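You operate a simulated robot arm through the tools that you are given. There is no shell and no other tool.

The job below is to be done with a simulated robot arm. You get a single attempt, and the scene is never put back.

Task
Put the pot of wet parts in the drier and spin them dry.
Fine: leave the steel pot inside, the drier lid shut and the drier switched off; the tap and lift lever stay. Where these are worked on the way, their far stop is far enough and under half their travel is too little: drier switch.
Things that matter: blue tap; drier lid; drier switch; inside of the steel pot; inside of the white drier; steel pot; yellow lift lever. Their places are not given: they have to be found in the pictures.

Only the result counts: the job must be done as asked and must still hold three seconds after the hand-in. Knocking over, shifting, dropping, spilling or breaking anything else fails it. Lids that push on must go on centred and level and be pressed home; caps that screw on are set level and turned clockwise until they are tight.

Robot
A 6-joint arm with a two-finger parallel gripper, fixed in place. Base frame: the origin is at the foot of the arm, x ahead of it, y to its left, z up. Readings come in m, rad, newtons and seconds.
With the tool pointing down near the work surface it reaches from about 0.26 to 0.68 m from the base axis. Its first joint turns from -1.152 to 1.152 rad. Payload 2.9 kg.
Tool frame: the origin (TCP) lies between the finger pads and is the grasp point; the fingertips stand 0.03 m ahead of it; z points along the fingers, y is the line along which they close. The gripper opens to 0.11 m. The fingers are 0.02 m wide and 0.01 m thick; the gripper's body (0.048 by 0.112 m) begins 0.055 m behind the TCP.
Orientation is told as [roll, pitch, yaw] about the base's x, y, z axes, in that order, counted from this pose: with the fingers straight down and closing along the base's y, the tool's x points along the base's -x, its y along +y and its z along -z.

Tools
- The arm moves only by the tool drive_tool. Its argument "plan" is a list of rows, each a list of 7 numbers: the turn, a rotation vector about the tool's x, y, z in degrees, then the shift along the tool's x, y, z in m, then the gripper command, from -1 (shut) to 1 (fully open), values between in proportion. In form: [[wx, wy, wz, tx, ty, tz, hand], ...]. A call has 1 to 20 rows; each row shifts and turns the commanded pose from where the row before left it, along the tool's axes as they then stand. A row lasts 0.2 s, in which the tool goes at most 0.05 m and 0.15 rad; a call with a longer step from one row to the next is refused whole, and so is a gripper value outside its range. A pose out of reach is approached as far as the arm can. The call stops where the force on the tool passes 50 N (or 10 N more than at its start, if that is more) or the arm is blocked; 0.2 s more then pass. The fingers move at their own pace (about 0.108 m/s each) and stop on an object; they squeeze with about 30 N. The grip force told is the motor's: it shows also when the fingers shut on nothing. Time passes only in rows, and 0.2 s behind the last, so rows that do not move let the fingers close. The reply holds the time, the measured pose of the TCP, the force on the tool along the base axes, the opening and the grip force, in the units named above and with some noise, with the torque about the TCP (base axes, N m) and any sound that the robot's microphone picked up, and new pictures: "views" is both (left out), scene, wrist or none.
- Cameras (640 x 400 px; columns grow to the right, rows downward): "scene" is fixed at [0.112, 0.4572, 1.4068]; the picture's right is [-0.46, -0.89, 0.00], its down [-0.40, 0.21, -0.89] and it looks along [0.79, -0.41, -0.45] (base axes); focal length 214 px, centre (320, 200). "wrist" rides on the gripper at [0.072, 0.017, -0.103] in the tool frame; the picture's right is [-0.23, 0.97, 0.00], its down [-0.76, -0.18, -0.62] and it looks along [-0.61, -0.14, 0.78] (tool axes); focal length 222 px, centre (320, 200).
- locate(camera, pixels): for up to 12 pixels [column, row] of the newest picture of that camera ("zoom" is the newest enlarged one), the place [x, y, z] in the base frame of the surface seen there, good to about 0.002 m, but the place of the scene camera against the robot may be out by one fixed shift of up to 0.018 m in any direction. No time passes.
- close_up(camera, box): a new picture of the part [left, top, right, bottom] of that camera's present view, enlarged. No time passes.
- job_done(): hands the job in; it is judged then, once.

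Leave the gripper open and the arm clear of the work at the hand-in unless told otherwise.

The tools are called after ">>>" as name(argument=value, ...) on one line, values as JSON. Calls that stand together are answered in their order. drive_tool: Moves the arm, as the interface text tells. Its arguments: {"type":"object","properties":{"plan":{"type":"array","items":{"type":"array","items":{"type":"number"}}},"views":{"type":"string","enum":["both","scene","wrist","none"]}},"required":["plan"]} The other tools are called the same way: locate (camera, pixels) gives the place of the surface under pixels of a picture; close_up (camera, box) takes an enlarged picture of a part of a camera's view; job_done () hands the job in.

At the start:

```text
time_s: 0.0
position: [0.3134, -0.0572, 1.3399]
tool_rot: [0.003, -0.002, 0.0]
force: [1.0, 0.5, 0.1]
ft_torque: [-0.01, -0.02, 0.02]
width: 0.1102
grasp_force: 0.1
```

scene: 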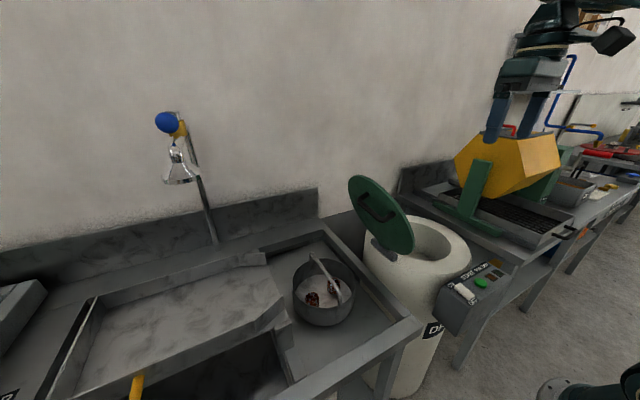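
wrist: 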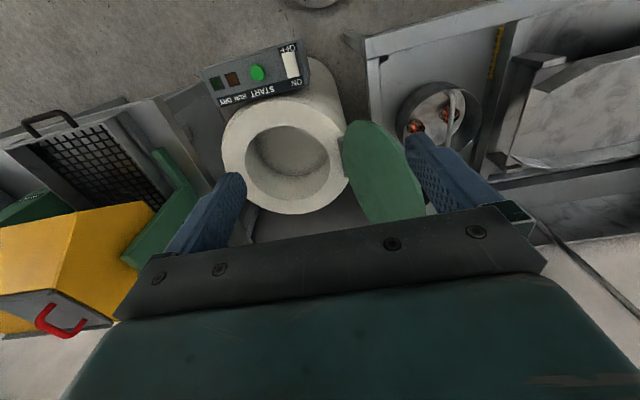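

I see the steel pot at about scene (325,290), the white drier with its open green lid at about (400,220), and a control box with START, RUN and OFF/ON markings at about (475,290). I'll enlarge these areas before moving.

>>> close_up(camera="scene", box=[250, 160, 530, 335])

>>> close_up(camera="wrist", box=[180, 30, 500, 230])

```text
2.29 times, centred on (390, 248) of scene
```

zoom: 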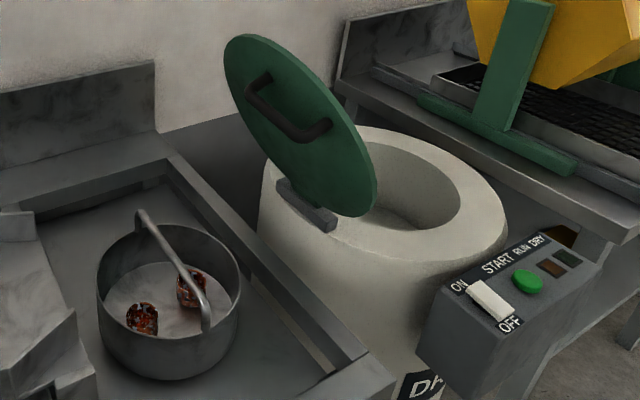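

```text
2.00 times, centred on (340, 130) of wrist
```

zoom: 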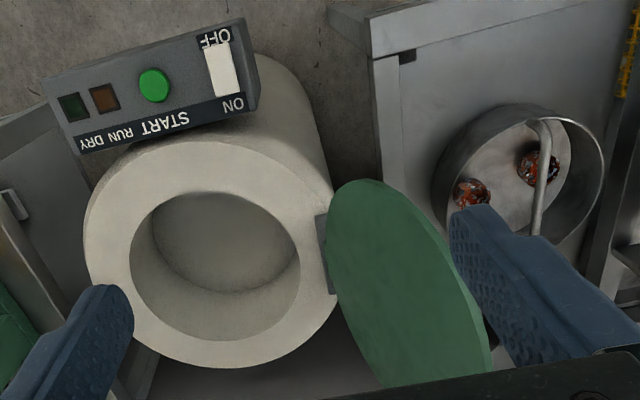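

The drier has an ON/OFF rocker, a green START button and RUN and DRY lamps. The lid is hinged on the side facing the pot. Next I'll locate key points in the scene picture: pot rim and handle, lid, drier rim, switch and button.

>>> locate(camera="scene", pixels=[[312, 257], [325, 272], [341, 300], [293, 285], [356, 285], [325, 325], [318, 296], [305, 322], [340, 265], [298, 308], [335, 282], [327, 262]])

>>> locate(camera="scene", pixels=[[465, 292], [481, 283], [460, 285], [472, 299], [495, 265], [380, 205], [352, 180], [412, 250], [375, 200], [392, 217], [384, 250], [350, 200]])

>>> locate(camera="wrist", pixels=[[290, 64], [256, 72], [285, 160], [230, 150], [290, 110], [335, 130], [290, 210], [340, 165], [385, 165], [450, 105], [455, 90], [415, 125]])

```text
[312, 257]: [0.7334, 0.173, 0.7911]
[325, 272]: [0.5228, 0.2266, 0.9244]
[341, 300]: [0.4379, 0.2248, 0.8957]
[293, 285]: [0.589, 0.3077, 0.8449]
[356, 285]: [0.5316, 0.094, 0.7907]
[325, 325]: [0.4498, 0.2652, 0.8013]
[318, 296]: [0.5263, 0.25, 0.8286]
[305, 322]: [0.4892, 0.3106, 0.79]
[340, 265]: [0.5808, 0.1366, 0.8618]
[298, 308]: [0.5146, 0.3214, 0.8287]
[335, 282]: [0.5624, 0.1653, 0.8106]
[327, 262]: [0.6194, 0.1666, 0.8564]
```

```text
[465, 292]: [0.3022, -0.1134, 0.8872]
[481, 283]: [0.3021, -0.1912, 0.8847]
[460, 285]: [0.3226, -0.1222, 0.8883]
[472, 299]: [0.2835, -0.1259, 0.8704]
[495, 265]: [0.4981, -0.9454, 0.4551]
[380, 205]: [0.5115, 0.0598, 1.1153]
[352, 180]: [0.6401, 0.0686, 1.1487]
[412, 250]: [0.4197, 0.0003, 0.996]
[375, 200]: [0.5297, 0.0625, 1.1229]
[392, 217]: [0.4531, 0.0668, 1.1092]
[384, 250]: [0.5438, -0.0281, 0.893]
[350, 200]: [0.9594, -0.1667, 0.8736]
```

```text
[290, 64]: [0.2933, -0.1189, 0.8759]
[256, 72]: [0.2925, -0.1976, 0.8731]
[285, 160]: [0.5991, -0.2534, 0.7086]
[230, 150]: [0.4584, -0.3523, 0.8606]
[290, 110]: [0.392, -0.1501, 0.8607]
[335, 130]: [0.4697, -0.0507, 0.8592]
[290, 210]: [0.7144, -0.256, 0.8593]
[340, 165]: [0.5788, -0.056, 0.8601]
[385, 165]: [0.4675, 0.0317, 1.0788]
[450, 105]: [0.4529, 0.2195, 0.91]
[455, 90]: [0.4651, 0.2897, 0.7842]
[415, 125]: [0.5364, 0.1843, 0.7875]
```

The wrist camera gives the switch at about (0.293, -0.119, 0.876), while the scene camera reads it shifted by about (+0.009, +0.006, +0.011). I'll trust the wrist camera. At z 1.34 the arm is clear of everything, so I'll slide it 0.2 m toward +y to see the pot and lid better.

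>>> drive_tool(plan=[[0, 0, 0, 0, 0.04, 0, 1], [0, 0, 0, 0, 0.04, 0, 1], [0, 0, 0, 0, 0.04, 0, 1], [0, 0, 0, 0, 0.04, 0, 1], [0, 0, 0, 0, 0.04, 0, 1], [0, 0, 0, 0, 0, 0, 1]])

```text
time_s: 1.4
position: [0.3141, 0.1453, 1.3397]
tool_rot: [0.001, -0.001, 0.001]
force: [0.2, -0.2, 0.1]
ft_torque: [0.04, 0.01, 0.01]
width: 0.11
grasp_force: 0.0
```

scene: 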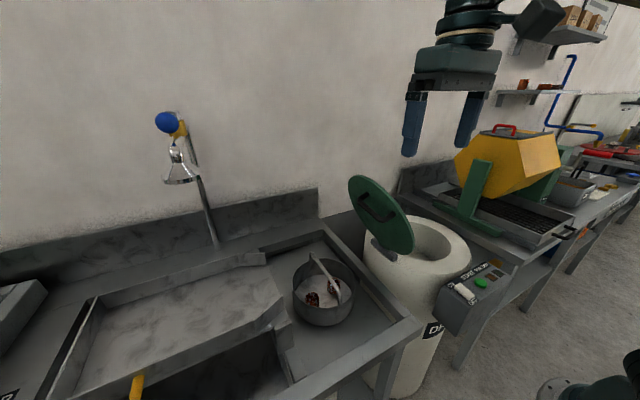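
wrist: 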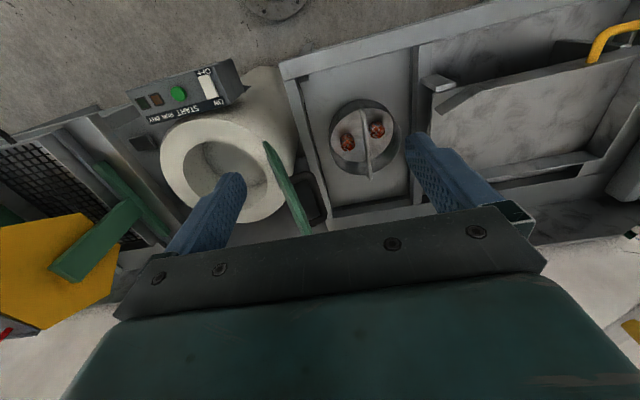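

Now the pot is fully visible at about wrist (364,140), with the bail handle running up and down the picture, along base x. I'll enlarge it and measure.

>>> close_up(camera="wrist", box=[300, 80, 428, 200])

>>> locate(camera="wrist", pixels=[[329, 140], [401, 140], [364, 101], [364, 178], [366, 110], [366, 125], [367, 140], [368, 155], [368, 170], [350, 145], [345, 120], [390, 165]])

```text
3.33 times, centred on (364, 140) of wrist
```

zoom: 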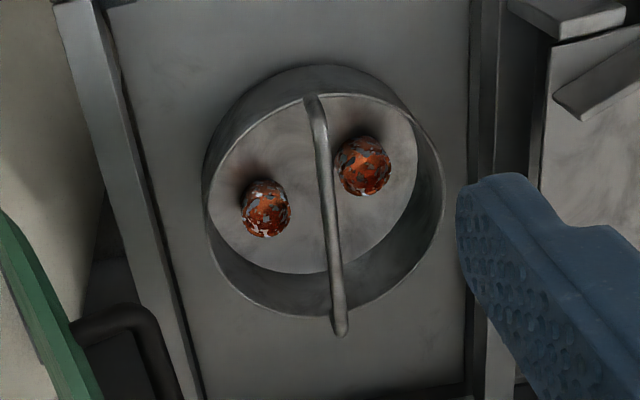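

```text
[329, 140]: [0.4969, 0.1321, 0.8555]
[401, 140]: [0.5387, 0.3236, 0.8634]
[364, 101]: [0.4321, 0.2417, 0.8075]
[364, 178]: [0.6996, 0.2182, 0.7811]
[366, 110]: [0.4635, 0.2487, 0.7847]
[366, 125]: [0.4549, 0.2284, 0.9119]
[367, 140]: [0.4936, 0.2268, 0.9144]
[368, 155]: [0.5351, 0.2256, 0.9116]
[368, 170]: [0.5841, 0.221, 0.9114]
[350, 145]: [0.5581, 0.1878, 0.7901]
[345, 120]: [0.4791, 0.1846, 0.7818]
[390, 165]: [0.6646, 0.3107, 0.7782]
```

The bail's top bar is at z ≈ 0.912, running along x at y ≈ 0.225. I'll measure its ends and the rim points in the enlarged picture.

>>> locate(camera="zoom", pixels=[[312, 98], [316, 110], [320, 125], [324, 160], [328, 200], [333, 240], [338, 290], [340, 318], [341, 330], [208, 200], [441, 200], [280, 305]])

>>> locate(camera="wrist", pixels=[[163, 165], [190, 130], [230, 122], [265, 130], [185, 165], [200, 145], [240, 145], [260, 160], [250, 215], [225, 220], [205, 210], [215, 165]])

```text
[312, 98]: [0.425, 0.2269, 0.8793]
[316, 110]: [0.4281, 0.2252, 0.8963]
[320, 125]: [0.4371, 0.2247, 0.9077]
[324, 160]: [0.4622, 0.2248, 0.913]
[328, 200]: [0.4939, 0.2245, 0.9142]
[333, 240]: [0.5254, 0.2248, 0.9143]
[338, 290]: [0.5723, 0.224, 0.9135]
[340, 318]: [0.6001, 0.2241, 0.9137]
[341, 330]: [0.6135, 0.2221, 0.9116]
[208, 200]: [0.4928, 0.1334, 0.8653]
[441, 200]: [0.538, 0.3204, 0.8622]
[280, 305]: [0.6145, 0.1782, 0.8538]
```

```text
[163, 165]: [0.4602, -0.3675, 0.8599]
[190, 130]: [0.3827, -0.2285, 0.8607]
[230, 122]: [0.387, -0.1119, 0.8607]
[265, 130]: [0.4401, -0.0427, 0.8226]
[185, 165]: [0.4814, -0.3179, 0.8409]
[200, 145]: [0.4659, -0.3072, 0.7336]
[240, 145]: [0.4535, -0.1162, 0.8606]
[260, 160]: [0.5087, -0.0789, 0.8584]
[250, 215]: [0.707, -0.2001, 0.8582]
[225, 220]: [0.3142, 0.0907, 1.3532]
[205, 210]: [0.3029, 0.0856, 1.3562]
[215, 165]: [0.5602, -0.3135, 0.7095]
```

The bail spans x from 0.425 to 0.618 at y ≈ 0.2245 with its top at z ≈ 0.914. The pot centre is about (0.521, 0.226), the rim is at z ≈ 0.863 and the base at z ≈ 0.78. I'll move over the bail's middle at z ≈ 1.1 and look again.

>>> drive_tool(plan=[[0, 0, 0, -0.026, 0.0099, 0.0, 1], [0, 0, 0, -0.026, 0.0099, 0.0, 1], [0, 0, 0, -0.026, 0.0099, 0.02, 1], [0, 0, 0, -0.026, 0.0099, 0.03, 1], [0, 0, 0, -0.026, 0.0099, 0.035, 1], [0, 0, 0, -0.026, 0.0099, 0.035, 1], [0, 0, 0, -0.026, 0.0099, 0.035, 1], [0, 0, 0, -0.026, 0.0099, 0.035, 1], [0, 0, 0, 0, 0, 0.04, 1], [0, 0, 0, 0, 0, 0.02, 1]])

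```text
time_s: 3.6
position: [0.5205, 0.2221, 1.0895]
tool_rot: [0.003, -0.002, 0.001]
force: [-0.2, -0.2, 0.4]
ft_torque: [0.0, 0.01, -0.02]
width: 0.11
grasp_force: 0.0
```

scene: 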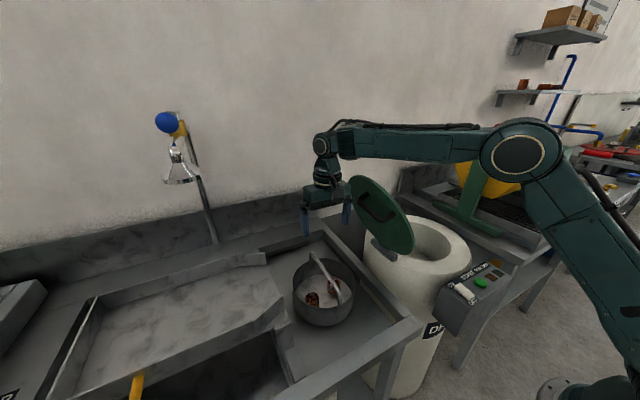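
wrist: 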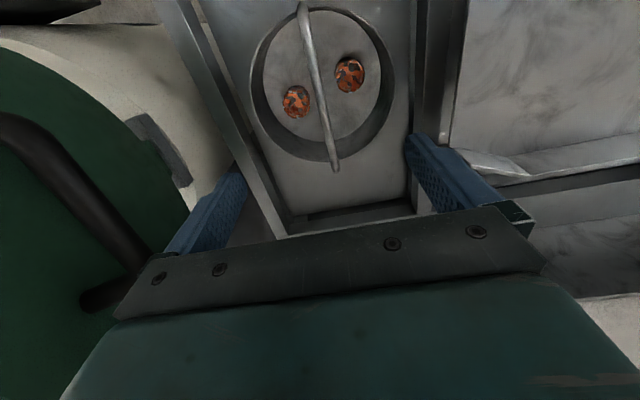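

The bail is now at wrist (300,5) to (336,170), and the lid handle shows at lower left. I'll measure both from this closer view.

>>> locate(camera="wrist", pixels=[[302, 12], [306, 30], [312, 60], [319, 95], [326, 130], [333, 160], [336, 168], [250, 85], [397, 85], [20, 130], [80, 210], [130, 265]])

>>> locate(camera="wrist", pixels=[[5, 120], [50, 165], [105, 240], [85, 300], [120, 290], [60, 60], [120, 115], [160, 140], [185, 200], [20, 260], [100, 100], [150, 180]])

```text
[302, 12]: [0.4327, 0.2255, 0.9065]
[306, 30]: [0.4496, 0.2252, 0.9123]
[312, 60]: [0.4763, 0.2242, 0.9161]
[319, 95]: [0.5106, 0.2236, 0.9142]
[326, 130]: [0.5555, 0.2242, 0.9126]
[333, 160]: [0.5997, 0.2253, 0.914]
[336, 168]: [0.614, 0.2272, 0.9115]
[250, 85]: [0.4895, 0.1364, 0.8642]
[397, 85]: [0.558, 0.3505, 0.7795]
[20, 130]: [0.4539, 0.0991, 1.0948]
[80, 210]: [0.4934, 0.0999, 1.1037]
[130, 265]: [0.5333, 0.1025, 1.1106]
```

```text
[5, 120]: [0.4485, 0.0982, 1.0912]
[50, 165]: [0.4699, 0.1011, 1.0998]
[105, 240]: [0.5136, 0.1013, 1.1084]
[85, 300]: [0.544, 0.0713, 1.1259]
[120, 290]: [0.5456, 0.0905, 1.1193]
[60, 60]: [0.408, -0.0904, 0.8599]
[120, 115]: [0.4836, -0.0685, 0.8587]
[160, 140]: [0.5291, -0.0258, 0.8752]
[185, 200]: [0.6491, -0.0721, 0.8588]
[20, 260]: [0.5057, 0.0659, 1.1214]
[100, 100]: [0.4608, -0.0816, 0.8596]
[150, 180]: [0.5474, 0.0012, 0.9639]
```

The bail's centre is at about x 0.521, y 0.224, bar top at z 0.914. The lid handle bar is at about y 0.10, z 1.09–1.12. I'll descend to TCP z ≈ 0.906 astride the bail, so the fingertips stay above the rim, and then close.

>>> drive_tool(plan=[[0, 0, 0, 0, 0.002, 0.035, 0.6], [0, 0, 0, 0, 0, 0.035, 0.6], [0, 0, 0, 0, 0, 0.035, 0.6], [0, 0, 0, 0, 0, 0.035, 0.6], [0, 0, 0, 0, 0, 0.03, 0.6], [0, 0, 0, 0, 0, 0.013, 0.6], [0, 0, 0, 0, 0, 0, 0.6]])

```text
time_s: 5.2
position: [0.5204, 0.2237, 0.9076]
tool_rot: [0.001, -0.003, 0.0]
force: [0.2, 0.3, -0.4]
ft_torque: [0.03, -0.01, 0.03]
width: 0.0882
grasp_force: 0.1
```

scene: 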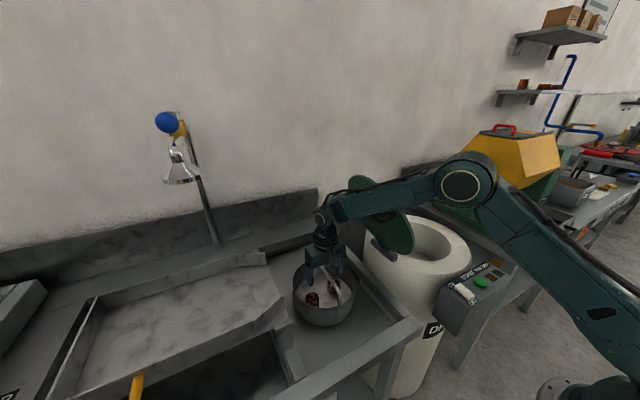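
wrist: 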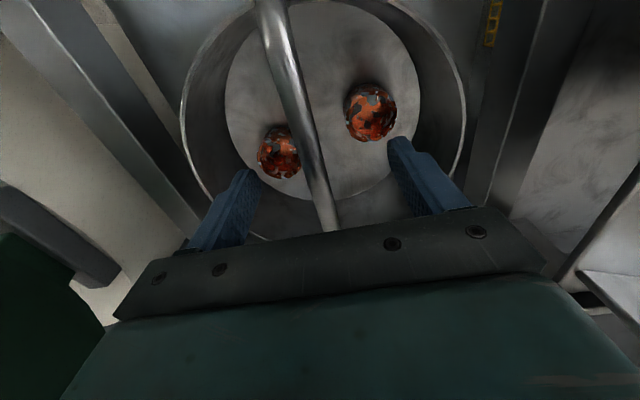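

The fingers stand on either side of the bail, with no contact force. Closing the gripper on it.

>>> drive_tool(plan=[[0, 0, 0, 0, 0, 0, -1], [0, 0, 0, 0, 0, 0, -1], [0, 0, 0, 0, 0, 0, -1], [0, 0, 0, 0, 0, 0, -1]])

```text
time_s: 6.2
position: [0.5212, 0.2244, 0.9083]
tool_rot: [0.002, -0.001, 0.0]
force: [0.0, -0.6, -0.4]
ft_torque: [-0.02, 0.02, -0.01]
width: 0.0113
grasp_force: 29.8
```

scene: 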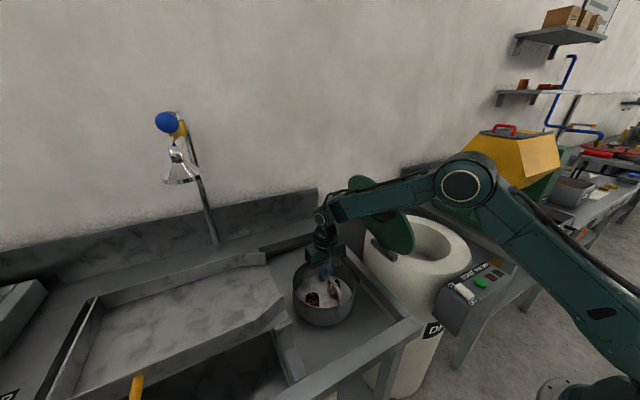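
wrist: 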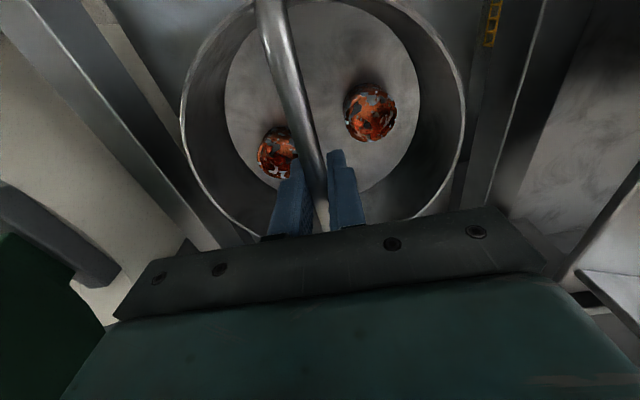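

The gripper holds the bail: opening 0.0113 m, grip 29.8 N. I'll lift slowly by about 5 cm first to check that the pot hangs level.

>>> drive_tool(plan=[[0, 0, 0, 0, 0, -0.005, -1], [0, 0, 0, 0, 0, -0.01, -1], [0, 0, 0, 0, 0, -0.015, -1], [0, 0, 0, 0, 0, -0.02, -1], [0, 0, 0, 0, 0, 0, -1], [0, 0, 0, 0, 0, 0, -1]])

```text
time_s: 7.6
position: [0.5213, 0.2247, 0.9573]
tool_rot: [0.003, -0.001, 0.0]
force: [-0.3, 0.3, -4.0]
ft_torque: [0.0, 0.03, -0.04]
width: 0.0115
grasp_force: 30.0
```

scene: 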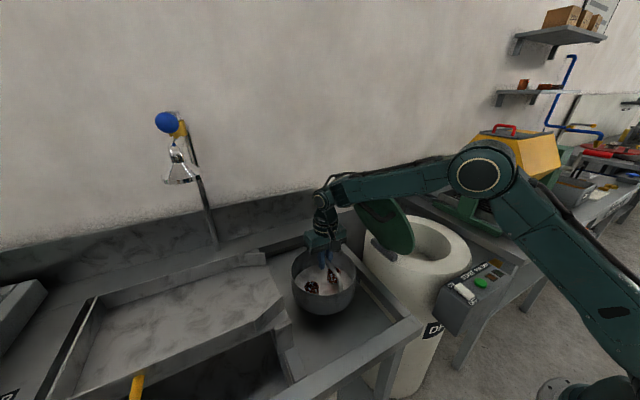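
wrist: 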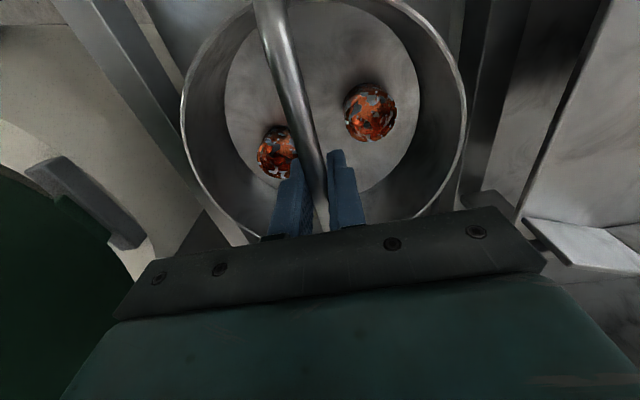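

The pot is free and hangs level, weighing about 4 N, with both parts inside. I'll raise it well above the lid, whose top is at about 1.15, easing slightly toward +y away from the lid handle and then drawing back in x.

>>> drive_tool(plan=[[0, 0, 0, 0, 0.008, -0.02, -1], [0, 0, 0, 0, 0.01, -0.03, -1], [0, 0, 0, 0, 0.01, -0.03, -1], [0, 0, 0, 0, 0, -0.035, -1], [0, 0, 0, 0, 0, -0.035, -1], [0, 0, 0, 0.01, 0, -0.035, -1], [0, 0, 0, 0.015, 0, -0.035, -1], [0, 0, 0, 0.02, 0, -0.035, -1], [0, 0, 0, 0.02, 0, -0.035, -1], [0, 0, 0, 0.025, 0, -0.03, -1], [0, 0, 0, 0.025, 0, -0.03, -1], [0, 0, 0, 0.02, 0, -0.02, -1], [0, 0, 0, 0.02, 0, -0.01, -1], [0, 0, 0, 0.01, 0, 0, -1], [0, 0, 0, 0, 0, 0, -1]])

```text
time_s: 10.8
position: [0.3547, 0.2536, 1.3364]
tool_rot: [0.002, -0.002, 0.0]
force: [-0.3, 0.2, -3.2]
ft_torque: [0.01, 0.03, -0.02]
width: 0.0114
grasp_force: 29.5
```

scene: 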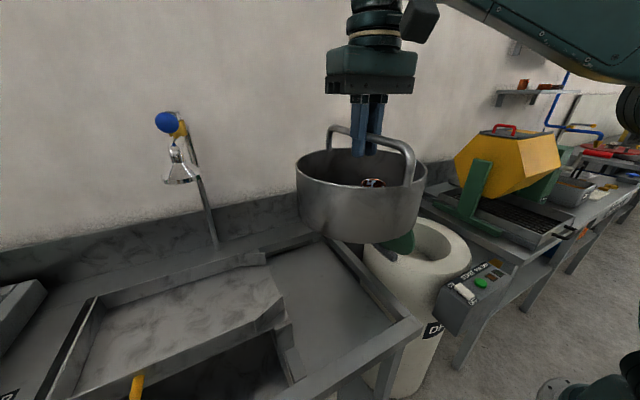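
wrist: 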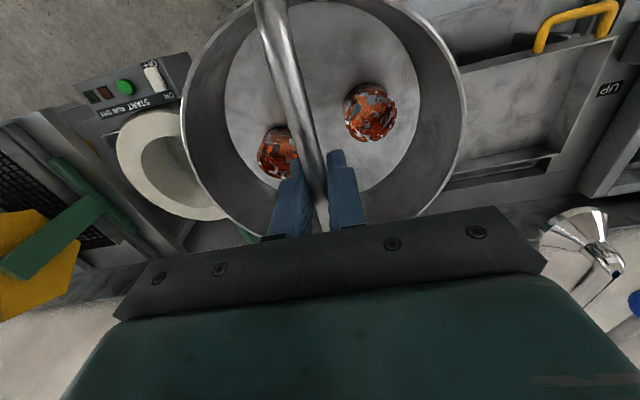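

The pot hangs level with its base at about z 1.205, above the lid. Before crossing I need the exact centre of the drier hole, so I'll enlarge the drier in both cameras.

>>> close_up(camera="wrist", box=[80, 50, 240, 230])

>>> locate(camera="wrist", pixels=[[142, 165], [143, 155], [147, 147], [155, 140], [165, 136], [175, 134], [145, 175], [150, 185], [160, 195], [172, 202], [185, 206], [195, 207]])

>>> close_up(camera="scene", box=[360, 200, 520, 300])

```text
2.22 times, centred on (160, 140) of wrist
```

zoom: 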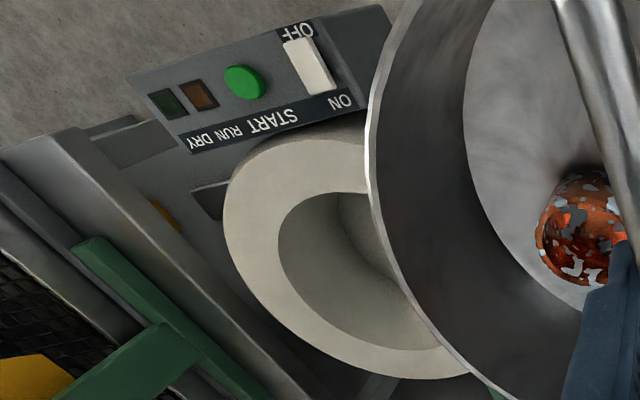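

```text
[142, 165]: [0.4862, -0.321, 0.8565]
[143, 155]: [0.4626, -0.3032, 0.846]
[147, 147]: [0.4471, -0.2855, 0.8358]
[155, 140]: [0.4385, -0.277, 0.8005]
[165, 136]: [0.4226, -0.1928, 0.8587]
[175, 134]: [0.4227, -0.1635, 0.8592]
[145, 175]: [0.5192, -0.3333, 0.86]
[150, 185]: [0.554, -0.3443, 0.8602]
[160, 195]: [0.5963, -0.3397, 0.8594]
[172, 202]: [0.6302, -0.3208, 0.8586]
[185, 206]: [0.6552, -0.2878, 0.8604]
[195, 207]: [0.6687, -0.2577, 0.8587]
```

```text
4.00 times, centred on (440, 250) of scene
```

zoom: 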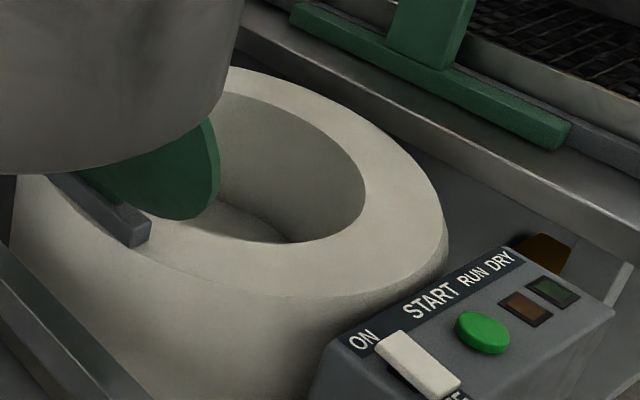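

The scene close-up shows the right-hand part of the hole's rim. I'll locate points along the hole edge and the drier's outer edge, plus the button and switch to calibrate the scene offset.

>>> locate(camera="zoom", pixels=[[370, 200], [352, 158], [315, 120], [275, 97], [235, 88], [355, 224], [330, 240], [290, 248], [240, 243], [483, 325], [405, 350], [440, 385]])

>>> close_up(camera="wrist", box=[100, 50, 212, 220])

```text
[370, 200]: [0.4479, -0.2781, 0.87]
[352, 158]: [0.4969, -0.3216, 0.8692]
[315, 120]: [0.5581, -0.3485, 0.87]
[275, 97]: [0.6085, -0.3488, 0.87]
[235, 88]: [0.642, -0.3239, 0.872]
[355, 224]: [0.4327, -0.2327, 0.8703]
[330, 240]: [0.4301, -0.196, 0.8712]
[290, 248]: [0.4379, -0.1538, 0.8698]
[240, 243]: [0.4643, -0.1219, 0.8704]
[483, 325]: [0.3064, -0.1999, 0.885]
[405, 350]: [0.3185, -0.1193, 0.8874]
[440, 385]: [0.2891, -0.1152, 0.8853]
```

```text
2.35 times, centred on (156, 135) of wrist
```

zoom: 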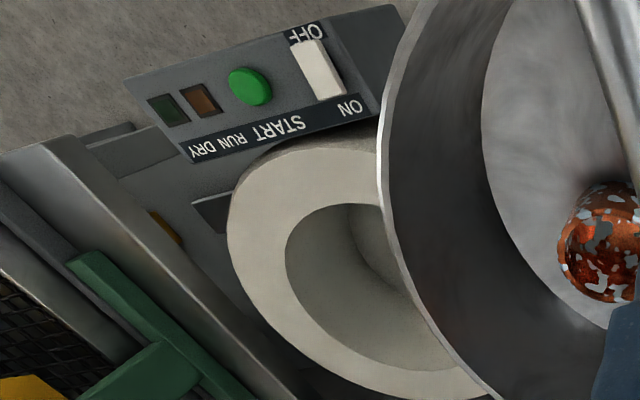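

Now the same measurements in the wrist close-up, which is the trusted frame: the hole edge, the START button and the rocker's ends.

>>> locate(camera="zoom", pixels=[[284, 255], [289, 230], [303, 213], [325, 203], [350, 199], [287, 283], [300, 313], [322, 343], [352, 364], [390, 374], [420, 375], [249, 86]])

>>> locate(camera="zoom", pixels=[[306, 44], [320, 68], [334, 92], [316, 48], [343, 92], [200, 100], [167, 109], [296, 42], [325, 97], [270, 50], [245, 70], [262, 100]])

```text
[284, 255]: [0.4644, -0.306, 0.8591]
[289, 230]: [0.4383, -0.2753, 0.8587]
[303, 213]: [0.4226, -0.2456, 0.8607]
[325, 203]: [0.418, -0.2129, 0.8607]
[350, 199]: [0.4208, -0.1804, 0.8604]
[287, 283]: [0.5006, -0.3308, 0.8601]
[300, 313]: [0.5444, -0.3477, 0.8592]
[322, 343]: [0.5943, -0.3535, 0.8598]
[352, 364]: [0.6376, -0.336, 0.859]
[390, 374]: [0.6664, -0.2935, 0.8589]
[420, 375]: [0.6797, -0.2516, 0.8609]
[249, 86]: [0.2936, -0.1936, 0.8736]
```

```text
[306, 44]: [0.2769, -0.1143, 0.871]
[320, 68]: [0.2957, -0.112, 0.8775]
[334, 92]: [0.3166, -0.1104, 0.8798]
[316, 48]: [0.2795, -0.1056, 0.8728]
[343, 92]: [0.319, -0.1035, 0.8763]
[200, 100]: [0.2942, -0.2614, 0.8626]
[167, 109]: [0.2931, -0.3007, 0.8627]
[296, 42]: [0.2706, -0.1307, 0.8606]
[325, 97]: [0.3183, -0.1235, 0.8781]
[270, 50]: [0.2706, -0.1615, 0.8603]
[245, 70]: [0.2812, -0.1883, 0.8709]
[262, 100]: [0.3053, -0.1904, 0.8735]
```

The wrist and scene points agree once the scene is corrected by (-0.0095, -0.0055, -0.0105). The hole centre is about (0.545, -0.215), radius about 0.122, rim z 0.860 and floor about 0.709. The pot's radius is about 0.095, so it fits with around 2.5 cm to spare. I'll carry the pot to y ≈ -0.215 at this height, staying short of the lid in x.

>>> drive_tool(plan=[[0, 0, 0, 0.004, -0.012, 0, -1], [0, 0, 0, 0.006, -0.022, 0, -1], [0, 0, 0, 0, -0.032, 0, -1], [0, 0, 0, 0, -0.035, 0, -1], [0, 0, 0, 0, -0.035, 0, -1], [0, 0, 0, 0, -0.035, 0, -1], [0, 0, 0, 0, -0.035, 0, -1], [0, 0, 0, 0, -0.035, 0, -1], [0, 0, 0, 0, -0.035, 0, -1], [0, 0, 0, 0, -0.035, 0, -1], [0, 0, 0, 0, -0.035, 0, -1], [0, 0, 0, 0, -0.035, 0, -1], [0, 0, 0, 0, -0.035, 0, -1], [0, 0, 0, 0, -0.03, 0, -1], [0, 0, 0, 0, -0.017, 0, -1], [0, 0, 0, 0, -0.006, 0, -1], [0, 0, 0, 0, 0, 0, -1]])

```text
time_s: 14.4
position: [0.3441, -0.2166, 1.3358]
tool_rot: [0.002, -0.001, 0.0]
force: [0.4, 0.2, -3.0]
ft_torque: [-0.02, 0.05, 0.02]
width: 0.0112
grasp_force: 29.7
```

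scene: 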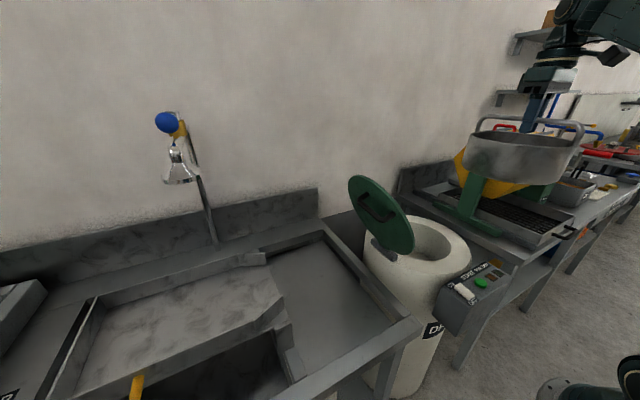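
wrist: 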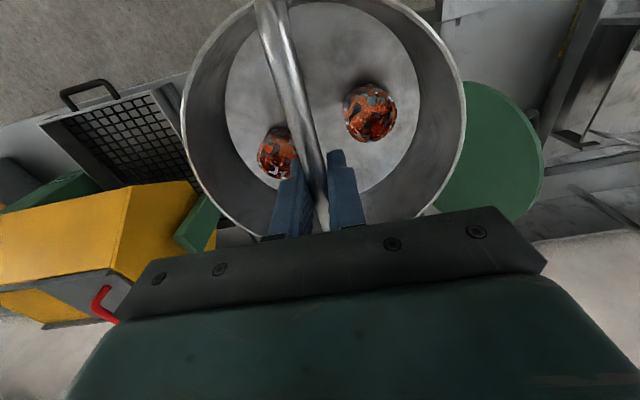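

The pot is at y -0.217, clear of the lid on its other side. Before moving in over the drier I'll check where the yellow machine and the lid's edges stand.

>>> locate(camera="wrist", pixels=[[130, 200], [190, 185], [200, 225], [110, 260], [470, 90], [500, 95], [535, 140], [540, 180], [510, 220], [450, 195], [470, 140], [500, 160]])

>>> close_up(camera="scene", box=[330, 160, 490, 310])

```text
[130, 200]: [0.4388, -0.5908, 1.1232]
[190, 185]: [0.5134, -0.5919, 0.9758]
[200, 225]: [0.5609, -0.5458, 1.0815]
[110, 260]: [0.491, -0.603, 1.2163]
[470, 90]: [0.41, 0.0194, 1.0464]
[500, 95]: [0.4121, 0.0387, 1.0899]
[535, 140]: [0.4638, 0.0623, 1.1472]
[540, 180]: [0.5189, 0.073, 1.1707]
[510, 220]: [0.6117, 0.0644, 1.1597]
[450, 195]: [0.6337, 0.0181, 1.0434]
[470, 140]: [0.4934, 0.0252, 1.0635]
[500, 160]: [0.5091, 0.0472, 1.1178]
```

```text
2.67 times, centred on (410, 235) of scene
```

zoom: 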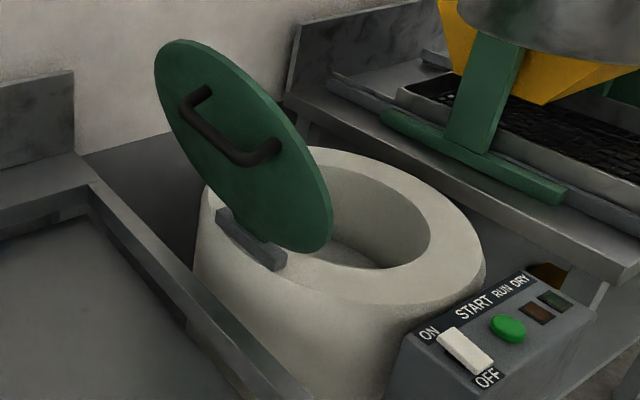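

The yellow machine is beyond y -0.54 and the lid leans away from the hole, so the way in is free. With the pot out of the way I can re-measure the hole edge and hinge in this scene close-up.

>>> locate(camera="zoom", pixels=[[430, 228], [418, 205], [395, 188], [360, 174], [330, 168], [425, 248], [405, 264], [380, 271], [350, 269], [222, 222], [250, 244], [278, 264]])

>>> locate(camera="zoom", pixels=[[300, 146], [340, 150], [400, 168], [450, 205], [482, 250], [478, 280], [440, 300], [380, 306], [330, 298], [290, 280], [205, 195], [195, 100]])

```text
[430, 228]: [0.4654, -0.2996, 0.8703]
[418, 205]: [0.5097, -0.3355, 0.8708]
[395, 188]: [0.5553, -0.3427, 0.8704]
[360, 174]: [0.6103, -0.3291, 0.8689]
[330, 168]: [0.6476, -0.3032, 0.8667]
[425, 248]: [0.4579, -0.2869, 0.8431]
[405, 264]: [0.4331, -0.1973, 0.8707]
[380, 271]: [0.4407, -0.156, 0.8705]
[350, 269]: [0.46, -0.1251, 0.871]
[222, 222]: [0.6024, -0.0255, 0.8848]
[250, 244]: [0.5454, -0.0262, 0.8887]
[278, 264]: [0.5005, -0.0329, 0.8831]
```

```text
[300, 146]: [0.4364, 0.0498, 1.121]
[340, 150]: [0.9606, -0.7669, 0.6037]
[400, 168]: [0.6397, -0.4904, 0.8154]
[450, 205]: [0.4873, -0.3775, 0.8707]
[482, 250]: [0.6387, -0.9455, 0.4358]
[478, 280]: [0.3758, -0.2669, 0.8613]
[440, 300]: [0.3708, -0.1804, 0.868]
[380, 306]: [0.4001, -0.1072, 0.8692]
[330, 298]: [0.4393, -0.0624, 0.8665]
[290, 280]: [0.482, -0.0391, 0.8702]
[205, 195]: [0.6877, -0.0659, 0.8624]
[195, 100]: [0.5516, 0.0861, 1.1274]
```

The fits agree: hole centre about (0.546, -0.217) in the robot frame. I'll carry the pot forward and down diagonally to above the hole, with the pot's base still at about z 0.935.

>>> drive_tool(plan=[[0, 0, 0, -0.01, 0, 0.01, -1], [0, 0, 0, -0.02, 0, 0.025, -1], [0, 0, 0, -0.025, 0, 0.03, -1], [0, 0, 0, -0.025, 0, 0.035, -1], [0, 0, 0, -0.025, 0, 0.035, -1], [0, 0, 0, -0.025, 0, 0.035, -1], [0, 0, 0, -0.025, 0, 0.035, -1], [0, 0, 0, -0.022, 0, 0.03, -1], [0, 0, 0, -0.015, 0, 0.02, -1], [0, 0, 0, -0.01, 0, 0.015, -1], [0, 0, 0, 0, 0, 0, -1], [0, 0, 0, 0, 0, 0, -1]])

```text
time_s: 17.0
position: [0.5465, -0.2181, 1.0662]
tool_rot: [0.002, -0.003, 0.003]
force: [0.2, -0.7, -3.3]
ft_torque: [0.0, 0.04, 0.04]
width: 0.0112
grasp_force: 30.3
```

scene: 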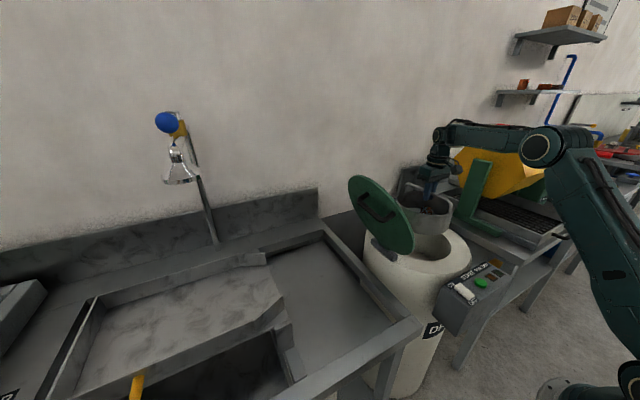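
wrist: 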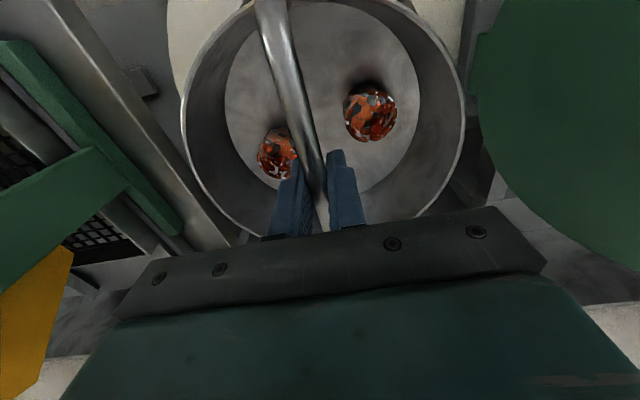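

The pot is above the hole. I'll lower it until its base is about 1.5 cm above the rim and check the centring.

>>> drive_tool(plan=[[0, 0, 0, 0, 0, 0.015, -1], [0, 0, 0, 0, 0, 0.02, -1], [0, 0, 0, 0, 0, 0.015, -1], [0, 0, 0, 0, 0, 0.005, -1], [0, 0, 0, 0, 0, 0, -1]])

>>> close_up(camera="scene", box=[350, 150, 510, 310])

```text
time_s: 18.2
position: [0.5452, -0.2159, 1.0121]
tool_rot: [0.001, 0.0, -0.001]
force: [-0.3, -0.1, -3.9]
ft_torque: [-0.01, 0.05, 0.0]
width: 0.0115
grasp_force: 30.4
```

scene: 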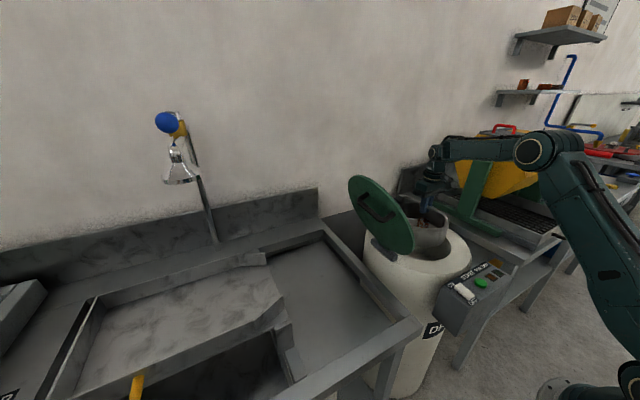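
wrist: 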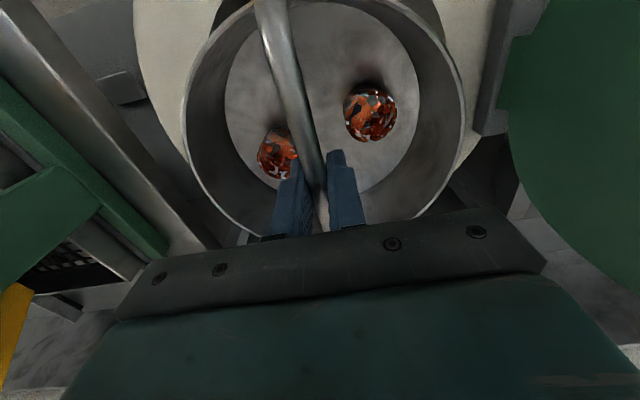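

```text
2.50 times, centred on (430, 230) of scene
```

zoom: 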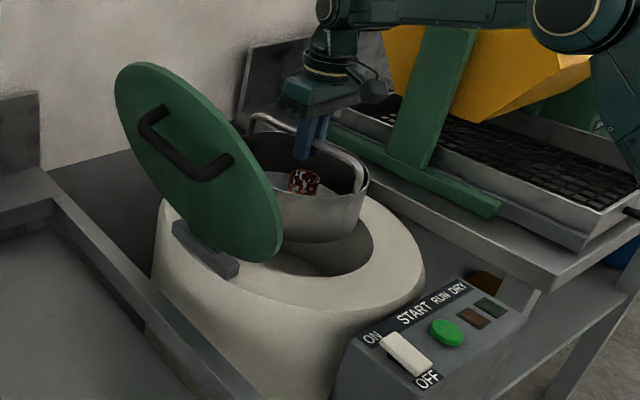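

The pot looks centred over the opening in the close-up. I'll lower it steadily to about 1.5 cm above the floor, with no contact expected yet.

>>> drive_tool(plan=[[0, 0, 0, 0.0, -0.001, 0.01, -1], [0, 0, 0, 0, 0, 0.02, -1], [0, 0, 0, 0, 0, 0.025, -1], [0, 0, 0, 0, 0, 0.025, -1], [0, 0, 0, 0, 0, 0.025, -1], [0, 0, 0, 0, 0, 0.025, -1], [0, 0, 0, 0, 0, 0.015, -1], [0, 0, 0, 0, 0, 0.01, -1], [0, 0, 0, 0, 0, 0, -1]])

>>> close_up(camera="scene", box=[350, 150, 510, 310])

```text
time_s: 20.2
position: [0.5483, -0.2178, 0.8563]
tool_rot: [0.001, -0.001, 0.0]
force: [-0.3, 0.3, -4.0]
ft_torque: [-0.02, 0.01, -0.01]
width: 0.0113
grasp_force: 30.3
```

scene: 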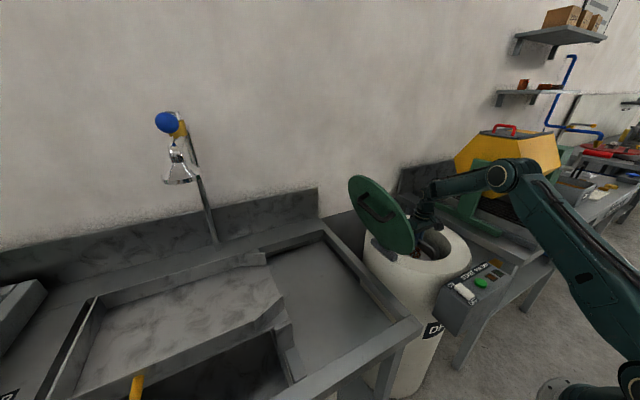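
wrist: 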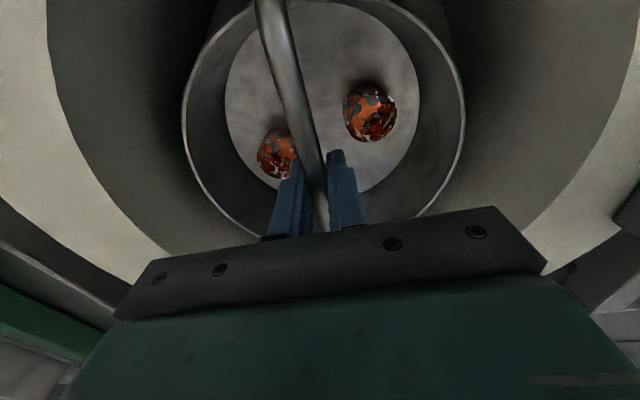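

```text
2.50 times, centred on (430, 230) of scene
```

zoom: 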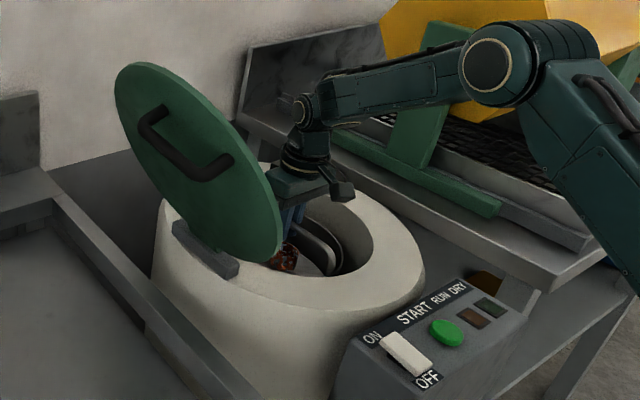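

The pot is inside the drum, free and centred. I'll lower it the last 1.5 cm in small steps and watch the force for touchdown.

>>> drive_tool(plan=[[0, 0, 0, 0, 0, 0.005, -1], [0, 0, 0, 0, 0, 0.004, -1], [0, 0, 0, 0, 0, 0.003, -1], [0, 0, 0, 0, 0, 0.002, -1], [0, 0, 0, 0, 0, 0, -1]], views="none")

```text
time_s: 21.4
position: [0.5483, -0.2178, 0.8431]
tool_rot: [0.0, -0.002, -0.001]
force: [0.5, 0.3, -3.7]
ft_torque: [0.01, 0.04, -0.02]
width: 0.0114
grasp_force: 30.1
```

The force is still -3.7 N, so the pot is still hanging. I'll go down a few more millimetres.

>>> drive_tool(plan=[[0, 0, 0, 0, 0, 0.002, -1], [0, 0, 0, 0, 0, 0.001, -1], [0, 0, 0, 0, 0, 0, -1]], views="none")

```text
time_s: 22.2
position: [0.5486, -0.2162, 0.8399]
tool_rot: [0.002, -0.001, 0.0]
force: [-0.1, -0.1, -3.5]
ft_torque: [-0.05, 0.06, -0.04]
width: 0.0115
grasp_force: 29.8
```

Still hanging at -3.5 N with z 0.840. Another 3 mm in small steps.

>>> drive_tool(plan=[[0, 0, 0, 0, 0, 0.001, -1], [0, 0, 0, 0, 0, 0.001, -1], [0, 0, 0, 0, 0, 0.001, -1], [0, 0, 0, 0, 0, 0, -1]], views="none")

```text
time_s: 23.2
position: [0.5482, -0.2165, 0.8376]
tool_rot: [-0.001, -0.003, 0.0]
force: [-2.8, -0.4, 3.3]
ft_torque: [-0.01, -0.31, 0.03]
width: 0.0115
grasp_force: 30.0
```

The force flipped to +3.3 N, so the pot has touched down. I'll open the gripper to about 6 cm and look.

>>> drive_tool(plan=[[0, 0, 0, 0, 0, 0, 0.1], [0, 0, 0, 0, 0, 0, 0.1], [0, 0, 0, 0, 0, 0, 0.1]])

```text
time_s: 24.0
position: [0.5492, -0.2171, 0.837]
tool_rot: [0.002, -0.001, -0.001]
force: [-0.1, 0.5, 0.9]
ft_torque: [0.02, -0.03, 0.0]
width: 0.0605
grasp_force: 0.1
```

scene: 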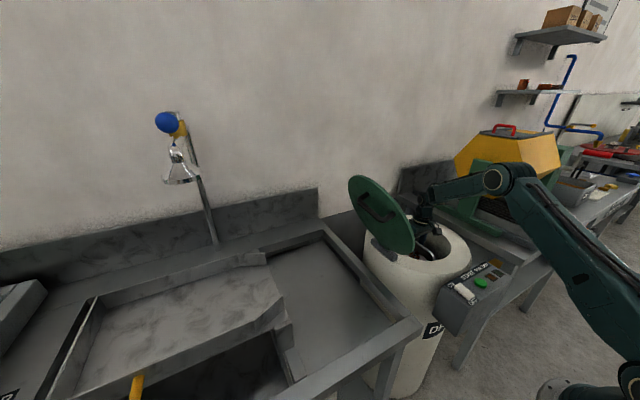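
wrist: 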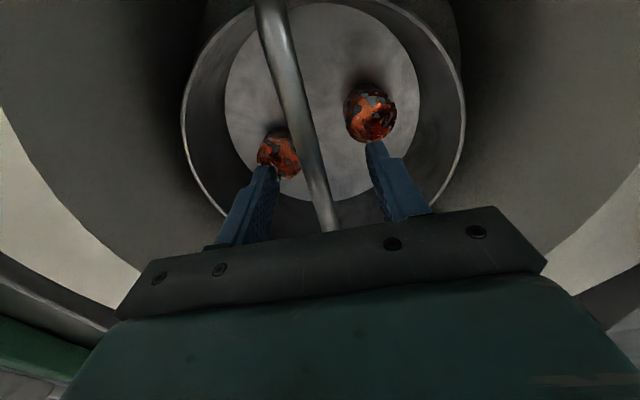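

The bail is released and the pot sits in the drum. I'll go straight up out of the drier, then draw back to look at the lid.

>>> drive_tool(plan=[[0, 0, 0, 0, 0, -0.015, 0.1], [0, 0, 0, 0, 0, -0.03, 0.1], [0, 0, 0, 0, 0, -0.04, 0.1], [0, 0, 0, 0, 0, -0.04, 0.1], [0, 0, 0, 0, 0, -0.04, 0.1], [0, 0, 0, 0, 0, -0.04, 0.1], [0, 0, 0, 0, 0, -0.04, 0.1], [0, 0, 0, 0.03, 0, -0.035, 0.1], [0, 0, 0, 0.035, 0, -0.03, 0.1], [0, 0, 0, 0.035, 0, -0.03, 0.1], [0, 0, 0, 0.035, 0, -0.03, 0.1], [0, 0, 0, 0.035, 0, -0.03, 0.1], [0, 0, 0, 0.035, 0, -0.03, 0.1], [0, 0, 0, 0.03, 0, -0.03, 0.1], [0, 0, 0, 0, 0, 0, 0.1]])

```text
time_s: 27.2
position: [0.3135, -0.217, 1.2969]
tool_rot: [0.003, -0.002, 0.001]
force: [0.1, -0.3, 0.3]
ft_torque: [-0.01, 0.01, 0.03]
width: 0.0604
grasp_force: 0.0
```

scene: 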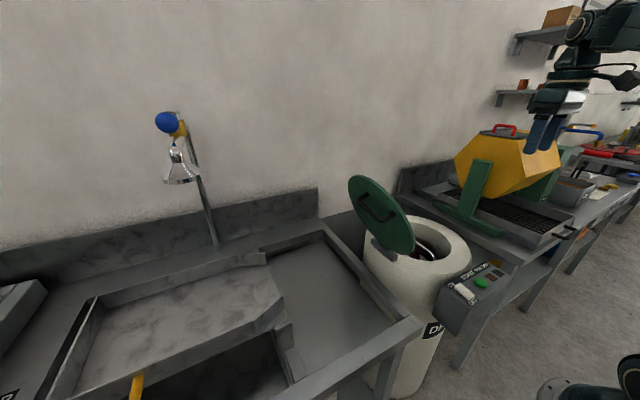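
wrist: 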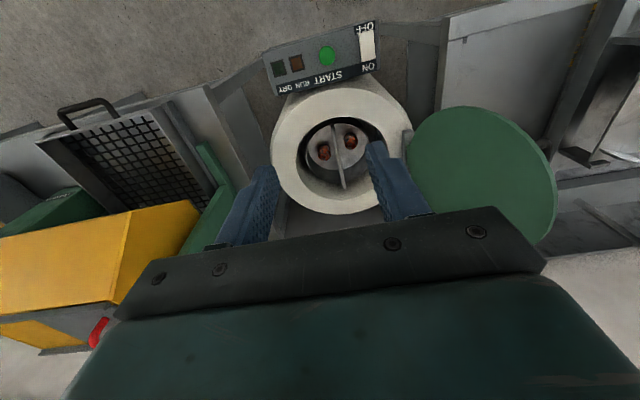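

The pot with both parts sits nicely in the drum. I'll enlarge the drier and lid, and separately the control panel, to measure the lid outline and read the switch.

>>> close_up(camera="wrist", box=[250, 10, 400, 110])

>>> locate(camera="wrist", pixels=[[405, 160], [408, 145], [412, 130], [430, 112], [470, 105], [510, 118], [540, 145], [553, 170], [555, 210], [540, 235], [430, 200], [480, 165]])

>>> locate(camera="wrist", pixels=[[367, 36], [366, 56], [369, 45], [328, 55], [343, 165], [343, 140], [341, 185], [323, 152], [350, 141], [300, 150], [340, 118], [375, 140]])

```text
4.00 times, centred on (325, 60) of wrist
```

zoom: 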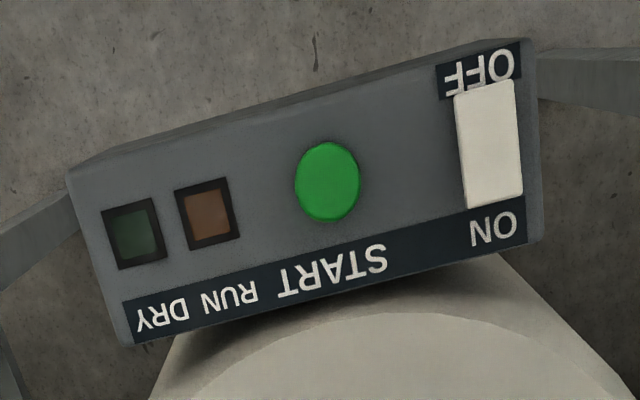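

```text
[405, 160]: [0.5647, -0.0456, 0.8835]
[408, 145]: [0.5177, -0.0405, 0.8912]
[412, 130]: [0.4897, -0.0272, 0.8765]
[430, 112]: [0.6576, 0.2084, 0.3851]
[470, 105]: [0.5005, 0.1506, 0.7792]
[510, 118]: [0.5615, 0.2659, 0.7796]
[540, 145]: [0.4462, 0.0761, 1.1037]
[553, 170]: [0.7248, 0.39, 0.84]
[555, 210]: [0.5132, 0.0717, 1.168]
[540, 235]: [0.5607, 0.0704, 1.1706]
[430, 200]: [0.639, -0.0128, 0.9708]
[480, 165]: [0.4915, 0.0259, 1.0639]
```

```text
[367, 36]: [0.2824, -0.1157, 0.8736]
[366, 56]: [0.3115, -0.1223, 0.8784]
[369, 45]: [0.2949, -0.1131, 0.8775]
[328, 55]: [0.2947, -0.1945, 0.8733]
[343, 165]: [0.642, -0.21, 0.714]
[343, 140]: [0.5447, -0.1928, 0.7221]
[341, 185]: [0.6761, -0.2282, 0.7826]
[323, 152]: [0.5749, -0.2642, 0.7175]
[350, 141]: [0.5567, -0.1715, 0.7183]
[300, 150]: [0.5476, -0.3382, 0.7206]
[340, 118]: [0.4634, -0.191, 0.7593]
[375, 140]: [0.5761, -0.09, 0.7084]
```

The rocker's OFF end (x ≈ 0.277) is low at z 0.871 and its ON end (x ≈ 0.317) is raised at z 0.880, so it is off now. The START button is at (0.294, -0.194, 0.8735). The lid leans about 22° past upright, its top edge is near (0.54, 0.075, 1.172), and the hinge is near y -0.04, z 0.88. Next I'll measure the lid's outer side and handle in the scene camera, which is unobstructed now.

>>> close_up(camera="scene", box=[335, 165, 431, 265])

>>> locate(camera="scene", pixels=[[358, 177], [350, 183], [353, 177], [365, 178], [375, 183], [400, 205], [411, 230], [365, 193], [360, 200], [372, 210], [385, 219], [393, 216]])

```text
4.00 times, centred on (383, 215) of scene
```

zoom: 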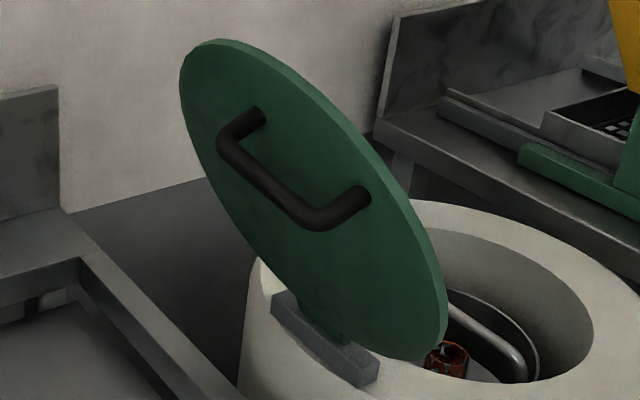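

```text
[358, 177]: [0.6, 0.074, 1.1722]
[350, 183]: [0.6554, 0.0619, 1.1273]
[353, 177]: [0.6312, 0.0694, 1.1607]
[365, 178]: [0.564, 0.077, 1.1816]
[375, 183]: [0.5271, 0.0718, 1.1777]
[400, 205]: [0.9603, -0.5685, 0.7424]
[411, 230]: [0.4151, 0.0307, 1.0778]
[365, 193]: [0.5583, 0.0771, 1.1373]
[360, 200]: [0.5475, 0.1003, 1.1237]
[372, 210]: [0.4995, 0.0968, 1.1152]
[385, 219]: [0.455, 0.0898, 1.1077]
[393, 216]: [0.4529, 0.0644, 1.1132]
```

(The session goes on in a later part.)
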